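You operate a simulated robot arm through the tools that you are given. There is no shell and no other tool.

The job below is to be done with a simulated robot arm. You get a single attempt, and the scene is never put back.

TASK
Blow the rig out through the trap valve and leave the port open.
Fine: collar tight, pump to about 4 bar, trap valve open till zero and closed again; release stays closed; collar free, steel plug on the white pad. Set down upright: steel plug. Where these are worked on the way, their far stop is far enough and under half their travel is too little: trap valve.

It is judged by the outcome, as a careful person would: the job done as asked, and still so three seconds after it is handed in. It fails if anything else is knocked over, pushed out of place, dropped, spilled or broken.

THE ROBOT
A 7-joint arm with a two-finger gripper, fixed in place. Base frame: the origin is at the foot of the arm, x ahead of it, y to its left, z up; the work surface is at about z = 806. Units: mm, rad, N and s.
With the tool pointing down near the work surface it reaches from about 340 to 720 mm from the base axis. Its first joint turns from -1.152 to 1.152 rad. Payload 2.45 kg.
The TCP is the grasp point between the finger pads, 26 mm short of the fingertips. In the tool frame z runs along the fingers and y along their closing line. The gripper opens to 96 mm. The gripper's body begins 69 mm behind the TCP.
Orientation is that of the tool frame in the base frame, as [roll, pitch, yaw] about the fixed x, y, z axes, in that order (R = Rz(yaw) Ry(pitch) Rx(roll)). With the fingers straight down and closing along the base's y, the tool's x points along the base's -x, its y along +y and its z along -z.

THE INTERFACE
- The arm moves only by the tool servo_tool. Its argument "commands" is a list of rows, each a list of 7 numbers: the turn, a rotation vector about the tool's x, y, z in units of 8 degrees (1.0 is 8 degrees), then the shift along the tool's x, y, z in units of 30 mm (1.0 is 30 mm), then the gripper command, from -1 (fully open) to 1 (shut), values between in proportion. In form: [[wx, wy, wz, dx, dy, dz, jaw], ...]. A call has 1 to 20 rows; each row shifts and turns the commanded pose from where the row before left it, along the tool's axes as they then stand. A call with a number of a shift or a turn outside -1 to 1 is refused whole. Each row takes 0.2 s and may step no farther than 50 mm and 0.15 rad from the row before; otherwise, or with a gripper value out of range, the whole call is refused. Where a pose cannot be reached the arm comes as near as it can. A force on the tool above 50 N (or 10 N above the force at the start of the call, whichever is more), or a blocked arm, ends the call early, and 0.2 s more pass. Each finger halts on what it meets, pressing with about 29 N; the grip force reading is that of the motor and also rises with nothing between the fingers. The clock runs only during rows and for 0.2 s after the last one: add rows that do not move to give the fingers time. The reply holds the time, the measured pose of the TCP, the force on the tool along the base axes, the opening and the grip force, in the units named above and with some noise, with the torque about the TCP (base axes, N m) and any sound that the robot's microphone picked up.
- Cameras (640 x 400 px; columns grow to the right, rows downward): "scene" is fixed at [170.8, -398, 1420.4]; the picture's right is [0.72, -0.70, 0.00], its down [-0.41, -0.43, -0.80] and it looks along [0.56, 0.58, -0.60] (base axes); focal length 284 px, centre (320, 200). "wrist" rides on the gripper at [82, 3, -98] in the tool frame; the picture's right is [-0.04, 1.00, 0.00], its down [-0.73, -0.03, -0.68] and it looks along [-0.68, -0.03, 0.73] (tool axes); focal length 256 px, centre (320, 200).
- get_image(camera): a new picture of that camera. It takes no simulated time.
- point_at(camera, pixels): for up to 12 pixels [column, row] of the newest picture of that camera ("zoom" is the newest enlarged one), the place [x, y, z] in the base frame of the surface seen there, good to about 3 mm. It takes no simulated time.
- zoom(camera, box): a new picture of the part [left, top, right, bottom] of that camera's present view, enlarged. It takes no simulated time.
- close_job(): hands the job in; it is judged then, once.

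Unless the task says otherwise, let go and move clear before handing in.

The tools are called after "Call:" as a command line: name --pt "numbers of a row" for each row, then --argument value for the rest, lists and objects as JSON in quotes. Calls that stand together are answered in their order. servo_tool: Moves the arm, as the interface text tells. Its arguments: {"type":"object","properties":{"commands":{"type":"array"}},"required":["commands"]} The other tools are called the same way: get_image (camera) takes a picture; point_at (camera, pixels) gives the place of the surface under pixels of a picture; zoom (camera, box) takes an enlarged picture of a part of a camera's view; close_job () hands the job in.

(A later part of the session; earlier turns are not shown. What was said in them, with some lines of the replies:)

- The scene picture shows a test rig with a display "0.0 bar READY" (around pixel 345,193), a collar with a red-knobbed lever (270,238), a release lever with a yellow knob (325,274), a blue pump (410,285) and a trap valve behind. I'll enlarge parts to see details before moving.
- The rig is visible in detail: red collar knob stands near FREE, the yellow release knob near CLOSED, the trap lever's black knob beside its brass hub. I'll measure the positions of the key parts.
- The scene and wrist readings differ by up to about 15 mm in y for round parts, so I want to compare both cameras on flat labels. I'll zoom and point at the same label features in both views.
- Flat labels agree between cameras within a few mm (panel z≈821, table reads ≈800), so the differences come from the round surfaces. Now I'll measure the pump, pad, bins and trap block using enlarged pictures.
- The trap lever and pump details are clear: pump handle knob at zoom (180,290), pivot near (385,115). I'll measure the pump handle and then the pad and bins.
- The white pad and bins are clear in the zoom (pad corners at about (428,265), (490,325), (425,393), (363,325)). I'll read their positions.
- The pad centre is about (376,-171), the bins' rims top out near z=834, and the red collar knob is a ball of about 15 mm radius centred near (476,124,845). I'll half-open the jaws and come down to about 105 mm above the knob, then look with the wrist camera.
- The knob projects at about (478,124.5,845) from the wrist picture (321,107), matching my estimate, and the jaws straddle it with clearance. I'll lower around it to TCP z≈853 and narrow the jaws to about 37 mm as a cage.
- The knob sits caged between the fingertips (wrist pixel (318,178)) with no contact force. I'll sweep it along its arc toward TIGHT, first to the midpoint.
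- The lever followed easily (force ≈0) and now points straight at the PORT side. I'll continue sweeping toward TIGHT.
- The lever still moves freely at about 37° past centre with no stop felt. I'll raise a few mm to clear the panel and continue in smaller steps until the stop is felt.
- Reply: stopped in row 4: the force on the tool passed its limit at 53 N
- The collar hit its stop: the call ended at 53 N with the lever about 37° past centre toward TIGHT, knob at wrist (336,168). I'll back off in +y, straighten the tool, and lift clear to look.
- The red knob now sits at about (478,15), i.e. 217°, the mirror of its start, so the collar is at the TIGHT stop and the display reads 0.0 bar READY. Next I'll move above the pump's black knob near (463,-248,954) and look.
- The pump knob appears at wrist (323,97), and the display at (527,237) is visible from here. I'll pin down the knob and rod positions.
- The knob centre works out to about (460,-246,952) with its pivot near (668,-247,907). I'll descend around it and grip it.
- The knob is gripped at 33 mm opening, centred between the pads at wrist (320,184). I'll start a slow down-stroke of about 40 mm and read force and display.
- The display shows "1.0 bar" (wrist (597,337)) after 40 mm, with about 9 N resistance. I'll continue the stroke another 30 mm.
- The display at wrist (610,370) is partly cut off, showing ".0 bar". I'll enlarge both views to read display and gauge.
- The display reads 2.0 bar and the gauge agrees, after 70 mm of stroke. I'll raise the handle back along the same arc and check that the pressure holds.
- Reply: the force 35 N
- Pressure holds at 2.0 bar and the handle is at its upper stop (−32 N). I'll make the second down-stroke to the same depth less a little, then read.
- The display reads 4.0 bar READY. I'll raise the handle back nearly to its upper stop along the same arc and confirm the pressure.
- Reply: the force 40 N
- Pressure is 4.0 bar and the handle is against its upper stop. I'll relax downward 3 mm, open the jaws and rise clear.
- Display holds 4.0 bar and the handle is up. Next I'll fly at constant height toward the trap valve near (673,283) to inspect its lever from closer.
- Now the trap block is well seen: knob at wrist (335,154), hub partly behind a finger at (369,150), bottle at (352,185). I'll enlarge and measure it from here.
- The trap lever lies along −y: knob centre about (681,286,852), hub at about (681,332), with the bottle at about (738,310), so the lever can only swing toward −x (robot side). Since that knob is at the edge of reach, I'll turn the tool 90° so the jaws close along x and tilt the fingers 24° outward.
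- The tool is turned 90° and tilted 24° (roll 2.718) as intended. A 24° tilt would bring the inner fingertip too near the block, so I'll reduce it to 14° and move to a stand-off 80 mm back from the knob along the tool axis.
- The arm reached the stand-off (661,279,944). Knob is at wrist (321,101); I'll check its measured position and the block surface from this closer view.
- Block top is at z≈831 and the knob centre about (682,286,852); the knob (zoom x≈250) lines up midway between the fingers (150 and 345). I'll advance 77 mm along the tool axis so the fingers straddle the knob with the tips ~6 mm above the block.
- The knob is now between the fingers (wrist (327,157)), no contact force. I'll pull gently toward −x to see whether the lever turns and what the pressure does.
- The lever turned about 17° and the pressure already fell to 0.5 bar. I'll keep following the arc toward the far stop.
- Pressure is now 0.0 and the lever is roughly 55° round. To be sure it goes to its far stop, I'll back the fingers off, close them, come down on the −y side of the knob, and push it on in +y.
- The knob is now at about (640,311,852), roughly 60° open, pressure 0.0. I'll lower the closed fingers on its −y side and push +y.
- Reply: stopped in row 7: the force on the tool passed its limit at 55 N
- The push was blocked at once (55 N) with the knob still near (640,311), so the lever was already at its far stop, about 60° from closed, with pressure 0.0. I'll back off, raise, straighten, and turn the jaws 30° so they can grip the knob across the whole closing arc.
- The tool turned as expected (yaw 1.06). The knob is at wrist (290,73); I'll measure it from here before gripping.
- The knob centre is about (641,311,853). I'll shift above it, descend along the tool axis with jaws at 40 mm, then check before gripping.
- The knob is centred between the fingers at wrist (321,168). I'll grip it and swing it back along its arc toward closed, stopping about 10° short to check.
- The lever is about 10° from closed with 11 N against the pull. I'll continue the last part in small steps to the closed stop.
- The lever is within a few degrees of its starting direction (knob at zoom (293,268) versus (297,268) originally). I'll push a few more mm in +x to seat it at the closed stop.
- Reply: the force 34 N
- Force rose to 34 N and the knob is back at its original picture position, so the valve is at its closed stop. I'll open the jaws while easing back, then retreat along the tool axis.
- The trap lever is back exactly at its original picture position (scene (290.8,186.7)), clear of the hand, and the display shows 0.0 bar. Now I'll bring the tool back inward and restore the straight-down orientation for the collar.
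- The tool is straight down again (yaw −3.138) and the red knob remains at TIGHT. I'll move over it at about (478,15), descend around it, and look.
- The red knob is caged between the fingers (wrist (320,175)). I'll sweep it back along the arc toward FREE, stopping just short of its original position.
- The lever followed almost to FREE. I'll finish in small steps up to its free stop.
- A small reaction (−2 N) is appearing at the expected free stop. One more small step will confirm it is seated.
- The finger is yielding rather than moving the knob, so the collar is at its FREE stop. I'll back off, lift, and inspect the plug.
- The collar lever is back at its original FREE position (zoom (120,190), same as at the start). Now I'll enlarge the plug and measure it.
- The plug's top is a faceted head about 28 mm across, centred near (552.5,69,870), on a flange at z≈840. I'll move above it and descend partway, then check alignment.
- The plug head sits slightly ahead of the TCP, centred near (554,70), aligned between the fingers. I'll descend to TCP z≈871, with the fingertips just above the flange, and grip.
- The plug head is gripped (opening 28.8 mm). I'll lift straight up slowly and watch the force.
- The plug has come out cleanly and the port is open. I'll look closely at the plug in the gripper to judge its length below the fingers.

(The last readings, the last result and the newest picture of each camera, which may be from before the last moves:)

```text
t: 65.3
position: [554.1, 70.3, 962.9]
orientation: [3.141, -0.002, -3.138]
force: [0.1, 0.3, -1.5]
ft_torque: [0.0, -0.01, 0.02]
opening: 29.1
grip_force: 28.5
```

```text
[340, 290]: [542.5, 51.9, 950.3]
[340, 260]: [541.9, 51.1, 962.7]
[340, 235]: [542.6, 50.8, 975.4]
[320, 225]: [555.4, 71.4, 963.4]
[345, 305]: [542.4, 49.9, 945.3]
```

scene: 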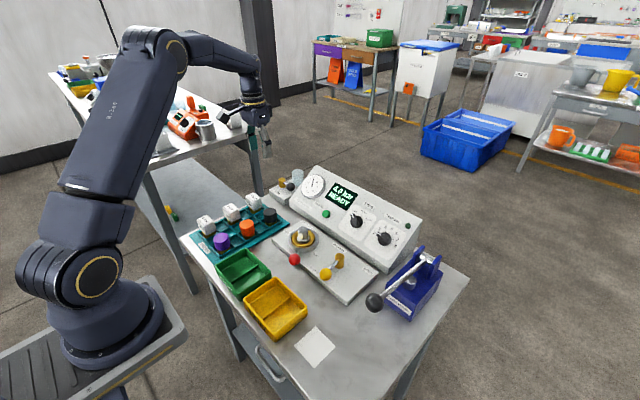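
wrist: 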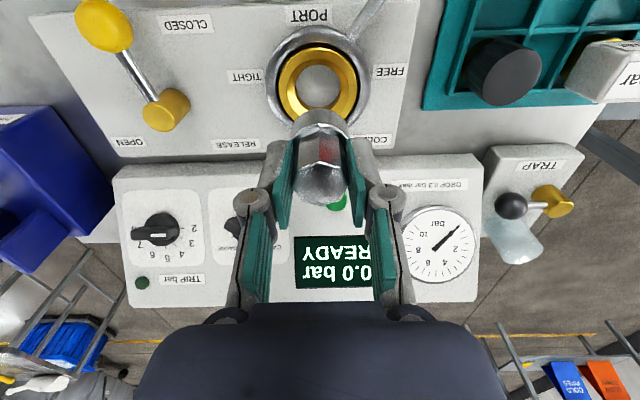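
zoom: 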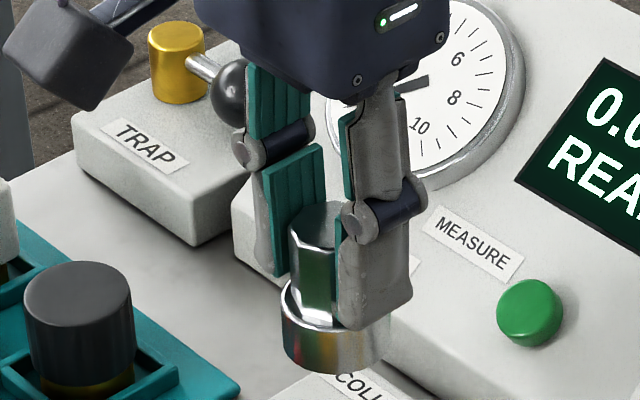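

The plug has a faceted head over a wider cylindrical base, about 49 mm tall in total, so it can stand on its base. I'll carry it over the white pad at (376,-171), keeping height.

Call:
servo_tool --pt "0 0 0 0.659 -0.892 0 0.8" --pt "0 0 0 0.659 -0.892 0 0.8" --pt "0 0 0 0.659 -0.892 0 0.8" --pt "0 0 0 0.659 -0.892 0 0.8" --pt "0 0 0 0.659 -0.892 0 0.8" --pt "0 0 0 0.659 -0.892 0 0.8" --pt "0 0 0 0.659 -0.892 0 0.8" --pt "0 0 0 0.659 -0.892 0 0.8" --pt "0 0 0 0.659 -0.892 0 0.8" --pt "0 0 0 0 0 0 0.8"

Call:
get_image --camera "wrist"

Call:
get_image --camera "scene"

```text
t: 67.5
position: [378.0, -170.2, 964.2]
orientation: [3.141, 0.001, -3.139]
force: [-1.1, 0.6, -1.3]
ft_torque: [-0.03, 0.01, 0.02]
opening: 28.8
grip_force: 29.0
```

```text
taken
```

wrist: 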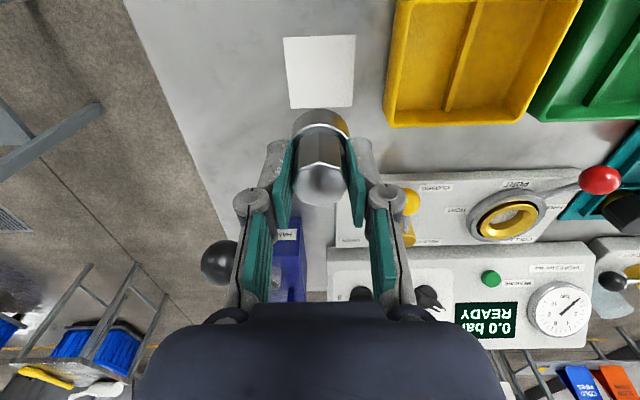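

```text
taken
```

scene: 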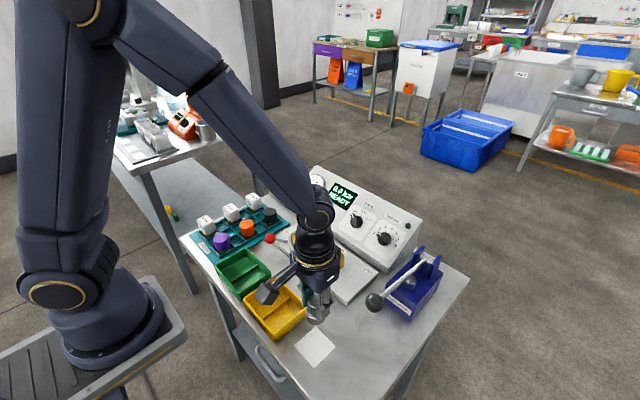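

Call:
point_at --camera "wrist" --pixels '[[286, 40], [353, 38], [290, 106], [352, 104], [320, 72], [375, 80], [245, 80]]'

Call:
zoom --camera "scene" --box '[280, 270, 360, 370]'

```text
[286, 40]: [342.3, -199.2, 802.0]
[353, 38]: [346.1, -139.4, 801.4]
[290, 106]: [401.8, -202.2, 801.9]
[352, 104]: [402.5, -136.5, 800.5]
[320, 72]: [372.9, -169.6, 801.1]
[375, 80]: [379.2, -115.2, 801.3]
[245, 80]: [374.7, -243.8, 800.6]
```

```text
4.00 times, centred on (320, 320) of scene
```

zoom: 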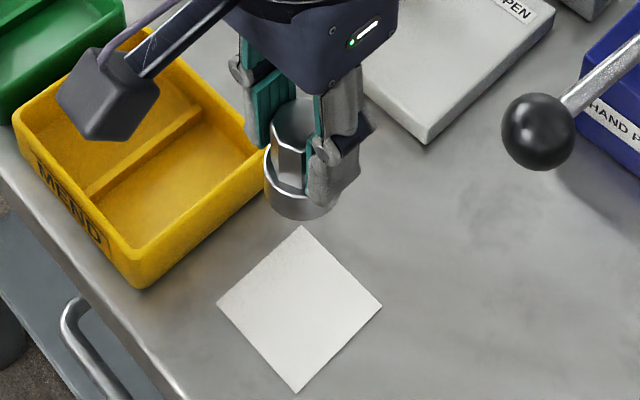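

The pad centre comes out at about (374.5,-170), clear on all sides. I'll shift 3.5 mm, lower to about 15 mm above expected contact, and check.

Call:
servo_tool --pt "0 0 0 0.117 0 0.6 0.8" --pt "0 0 0 0 0 0.7 0.8" --pt "0 0 0 0 0 0.7 0.8" --pt "0 0 0 0 0 0.7 0.8" --pt "0 0 0 0 0 0.5 0.8" --pt "0 0 0 0 0 0 0.8"

Call:
get_image --camera "wrist"

Call:
zoom --camera "scene" --box '[280, 300, 360, 370]'

```text
t: 68.9
position: [375.2, -170.0, 868.6]
orientation: [3.14, -0.001, -3.139]
force: [0.5, -0.3, -1.7]
ft_torque: [0.04, 0.0, -0.01]
opening: 28.8
grip_force: 29.0
```

```text
taken
```

wrist: 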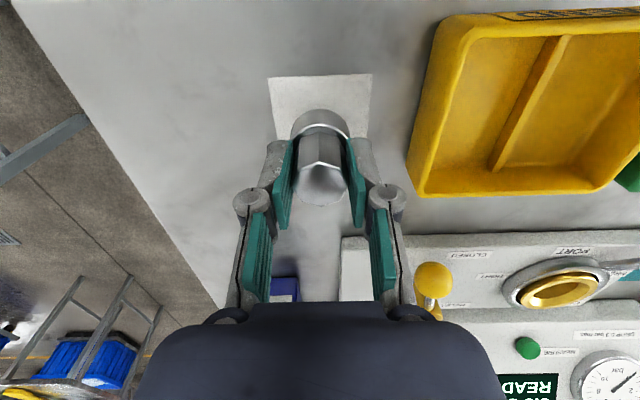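

```text
5.71 times, centred on (320, 335) of scene
```

zoom: 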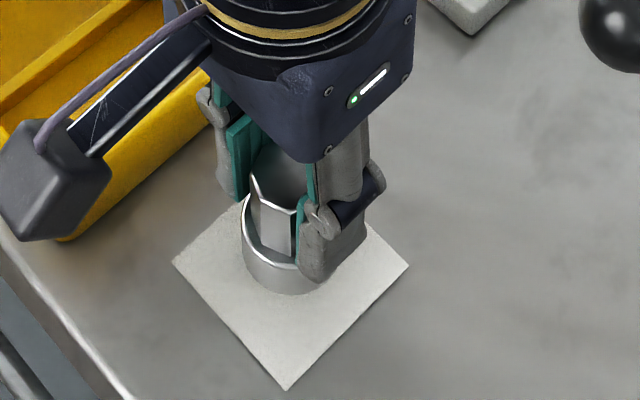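

The plug is just above the pad near its middle. I'll lower in small steps and watch the vertical force for contact.

Call:
servo_tool --pt "0 0 0 0 0 0.1 0.8" --pt "0 0 0 0 0 0.1 0.8" --pt "0 0 0 0 0 0.1 0.8" --pt "0 0 0 0 0 0 0.8"

Call:
zoom --camera "scene" --box '[280, 300, 360, 370]'

```text
t: 69.9
position: [373.8, -171.0, 858.3]
orientation: [3.139, 0.0, -3.139]
force: [0.9, -1.2, -0.6]
ft_torque: [-0.01, -0.01, 0.02]
opening: 29.1
grip_force: 29.0
```

```text
5.71 times, centred on (320, 335) of scene
```

zoom: 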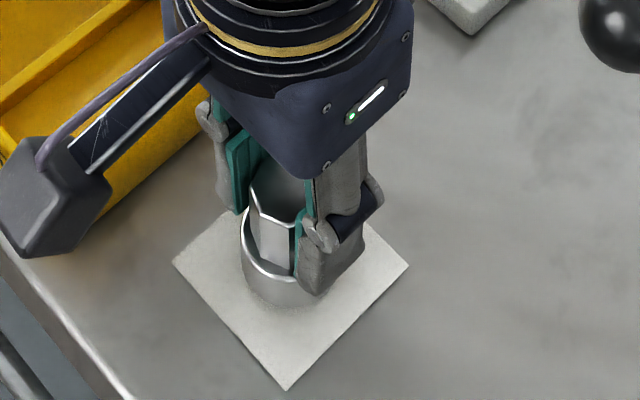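

No contact yet at z≈858 (force about −1 N). I'll continue lowering in 2–3 mm steps.

Call:
servo_tool --pt "0 0 0 0 0 0.08 0.8" --pt "0 0 0 0 0 0.06 0.8" --pt "0 0 0 0 0 0 0.8"

Call:
zoom --camera "scene" --box '[280, 300, 360, 370]'

```text
t: 70.7
position: [374.0, -171.7, 854.7]
orientation: [3.14, -0.001, -3.139]
force: [-1.6, 0.5, -0.8]
ft_torque: [-0.01, -0.01, -0.01]
opening: 28.8
grip_force: 29.0
```

```text
5.71 times, centred on (320, 335) of scene
```

zoom: 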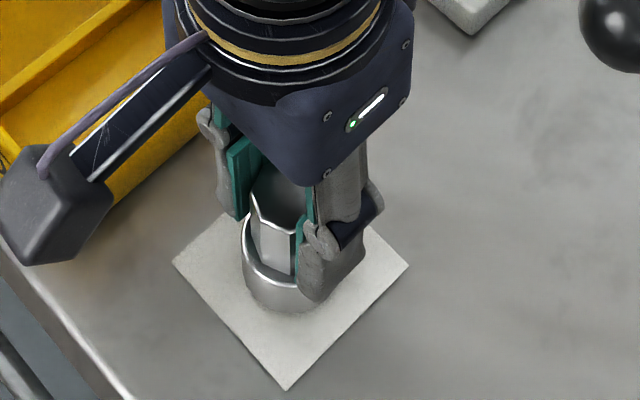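

Still no contact at z≈855. I'll keep lowering in 1.5–2 mm steps.

Call:
servo_tool --pt "0 0 0 0 0 0.06 0.8" --pt "0 0 0 0 0 0.05 0.8" --pt "0 0 0 0 0 0 0.8"

```text
t: 71.5
position: [374.5, -171.3, 850.3]
orientation: [3.139, -0.002, -3.137]
force: [-1.1, 0.7, -1.3]
ft_torque: [0.02, 0.01, 0.01]
opening: 29.1
grip_force: 29.2
```

Call:
servo_tool --pt "0 0 0 0 0 0.05 0.8" --pt "0 0 0 0 0 0.05 0.8" --pt "0 0 0 0 0 0 0.8"

Call:
zoom --camera "scene" --box '[290, 310, 350, 360]'

Call:
get_image --camera "wrist"

```text
t: 72.3
position: [373.6, -172.1, 847.8]
orientation: [3.141, 0.0, -3.137]
force: [-1.4, 2.4, 20.0]
ft_torque: [0.11, 0.01, -0.02]
opening: 29.0
grip_force: 28.6
```

```text
8.00 times, centred on (320, 335) of scene
```

zoom: 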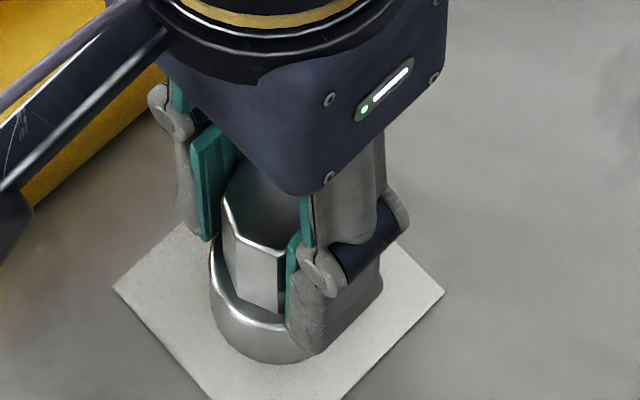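

```text
taken
```

wrist: 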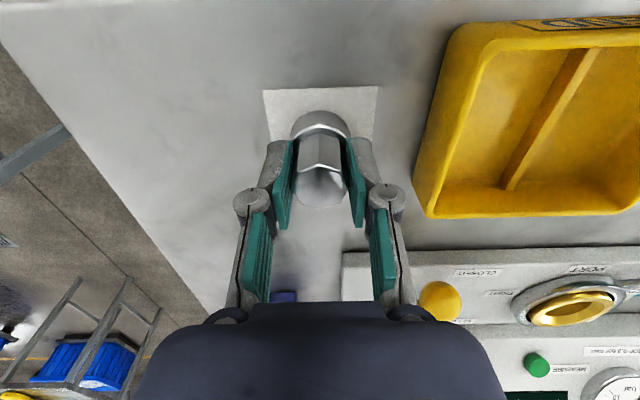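

Contact registered (20 N upward) at z≈848: the plug is standing on the pad. I'll ease off about 1.5 mm, open the jaws, and rise straight up.

Call:
servo_tool --pt "0 0 0 0 0 -0.05 0.8" --pt "0 0 0 0 0 0 0.4" --pt "0 0 0 0 0 0 0.0" --pt "0 0 0 0 0 0 -0.1" --pt "0 0 0 0 0 0 -0.1" --pt "0 0 0 0 0 -0.3 -0.1" --pt "0 0 0 0 0 -0.6 -0.1" --pt "0 0 0 0 0 -1 -0.1" --pt "0 0 0 0 0 -1 -0.1" --pt "0 0 0 0 0 -1 -0.1" --pt "0 0 0 0 0 0 -0.1"

Call:
get_image --camera "wrist"

Call:
get_image --camera "scene"

Call:
zoom --camera "scene" --box '[280, 300, 360, 370]'

```text
t: 74.7
position: [372.3, -170.0, 966.6]
orientation: [3.14, -0.001, -3.137]
force: [0.1, -0.5, 0.3]
ft_torque: [0.01, -0.01, 0.0]
opening: 52.8
grip_force: 0.1
```

```text
taken
```

wrist: 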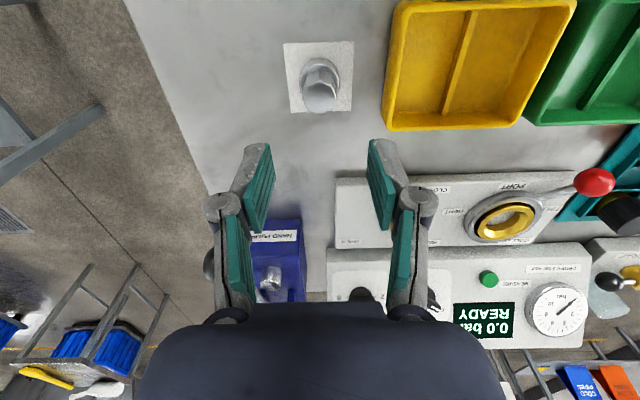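

```text
taken
```

scene: 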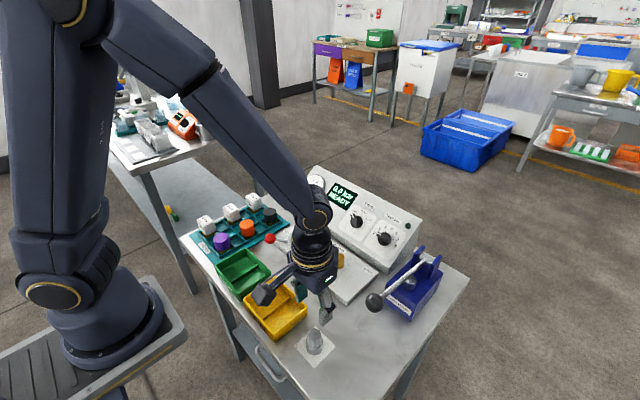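

```text
5.71 times, centred on (320, 335) of scene
```

zoom: 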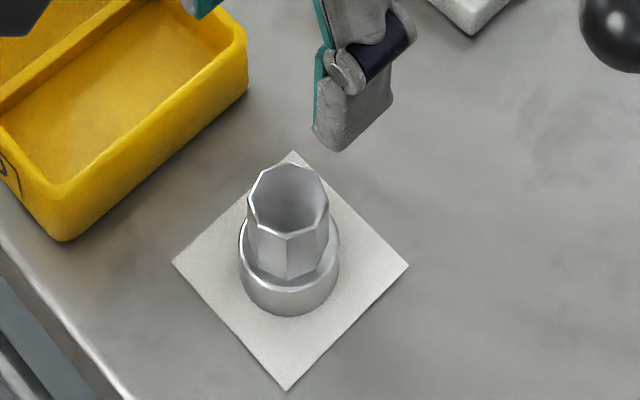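

The plug stands upright in the middle of the white pad (scene (314,341)), jaws open and clear. I'll move the arm up and away to inspect the whole rig before handing in.

Call:
servo_tool --pt "0 0 0 0 0 -1 -0.1" --pt "0 0 0 0 0 -1 -0.1" --pt "0 0 0 0 0 -1 -0.1" --pt "0 0 0 0 0 -1 -0.1" --pt "0 0 0 0 0 -1 -0.1" --pt "0 0 0 -0.195 0.937 0 -0.1" --pt "0 0 0 -0.195 0.937 0 -0.1" --pt "0 0 0 -0.195 0.937 0 -0.1" --pt "0 0 0 -0.195 0.937 0 -0.1" --pt "0 0 0 -0.195 0.937 0 -0.1" --pt "0 0 0 -0.195 0.937 0 -0.1" --pt "0 0 0 -0.195 0.937 0 -0.1" --pt "0 0 0 -0.195 0.937 0 -0.1" --pt "0 0 0 -0.195 0.937 0 -0.1" --pt "0 0 0 -0.195 0.937 0 -0.1" --pt "0 0 0 -0.195 0.937 0 -0.1" --pt "0 0 0 -0.195 0.937 0 -0.1" --pt "0 0 0 -0.195 0.937 0 -0.1" --pt "0 0 0 0 0 0 -0.1"

Call:
get_image --camera "scene"

Call:
get_image --camera "wrist"

Call:
zoom --camera "scene" --box '[250, 160, 350, 230]'

Call:
zoom --camera "scene" --box '[260, 210, 420, 310]'

Call:
zoom --camera "scene" --box '[180, 180, 340, 370]'

```text
t: 78.7
position: [447.9, 195.6, 1117.8]
orientation: [3.14, -0.002, -3.139]
force: [0.4, 0.4, 0.5]
ft_torque: [0.0, -0.03, 0.02]
opening: 52.8
grip_force: 0.1
```

```text
taken
```

scene: 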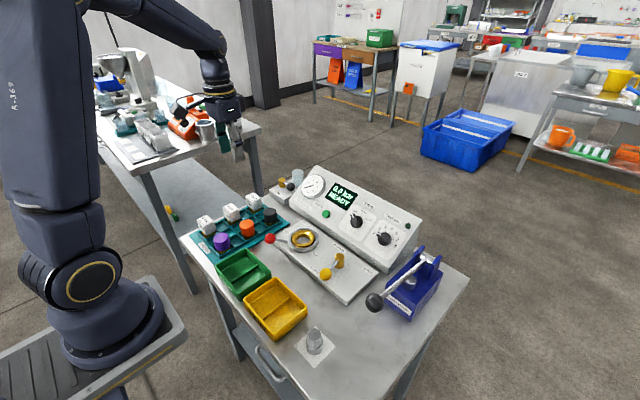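

```text
taken
```

wrist: 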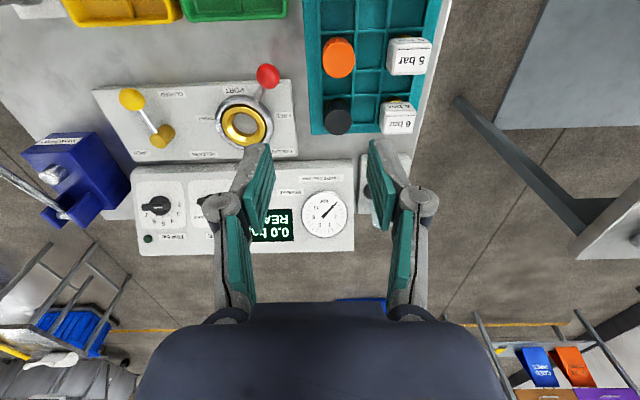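

```text
5.71 times, centred on (300, 195) of scene
```

zoom: 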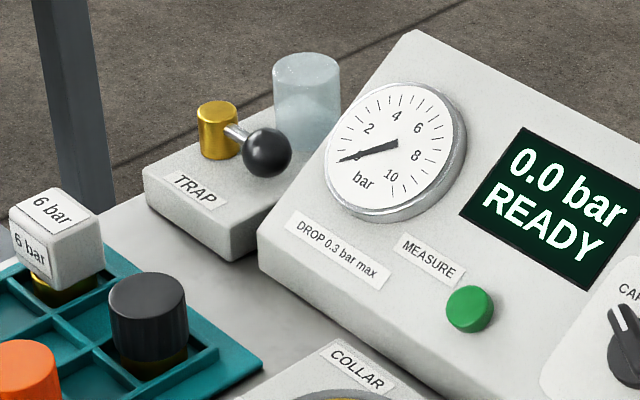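

```text
4.00 times, centred on (340, 260) of scene
```

zoom: 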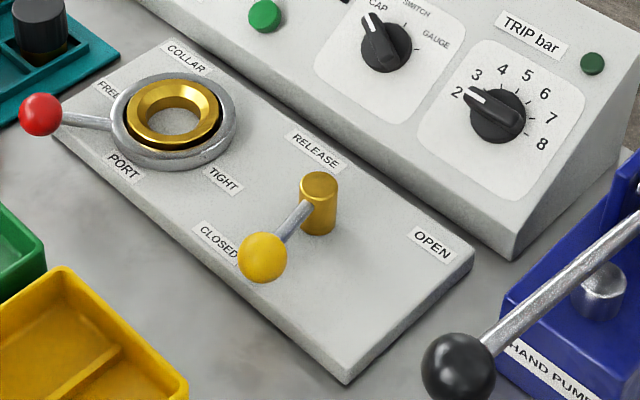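

```text
2.11 times, centred on (260, 275) of scene
```

zoom: 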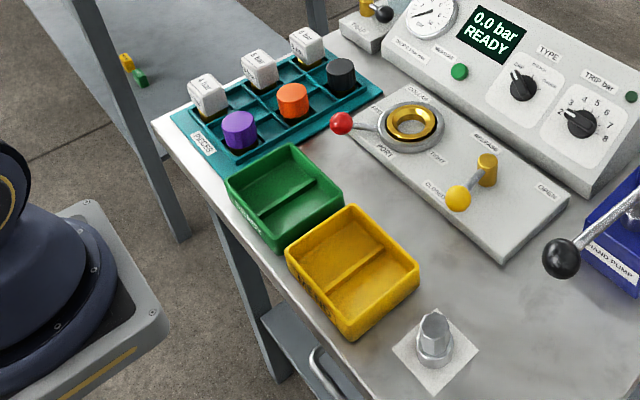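

The last pictures show everything in place:
- **Display and levers:** the display reads 0.0 bar READY. The trap lever is back at its closed position (zoom (267,153)), the release is still at CLOSED, and the collar is at FREE.
- **Port and plug:** the port is empty and the steel plug stands upright on the white pad.
- **Surroundings:** nothing else has moved and the arm is clear.

I'm handing the job in now.

Call:
close_job

```text
The job is handed in.
```

I blew the rig out through the trap valve and left the port open. The job is handed in, but no verdict has come back yet.

- **Collar and pump:** I turned the collar to its TIGHT stop and pumped in two strokes. The display read 4.0 bar.
- **Trap valve:** I opened it to its far stop, and the pressure fell to 0.0 bar. I then closed it, and the lever is back where it started.
- **Release:** I didn't touch it; it is still closed.
- **Port and plug:** The collar is back at FREE. The steel plug stands upright in the middle of the white pad.

The pump handle is back at its upper stop, nothing else on the table has moved, and the arm is clear of the rig.
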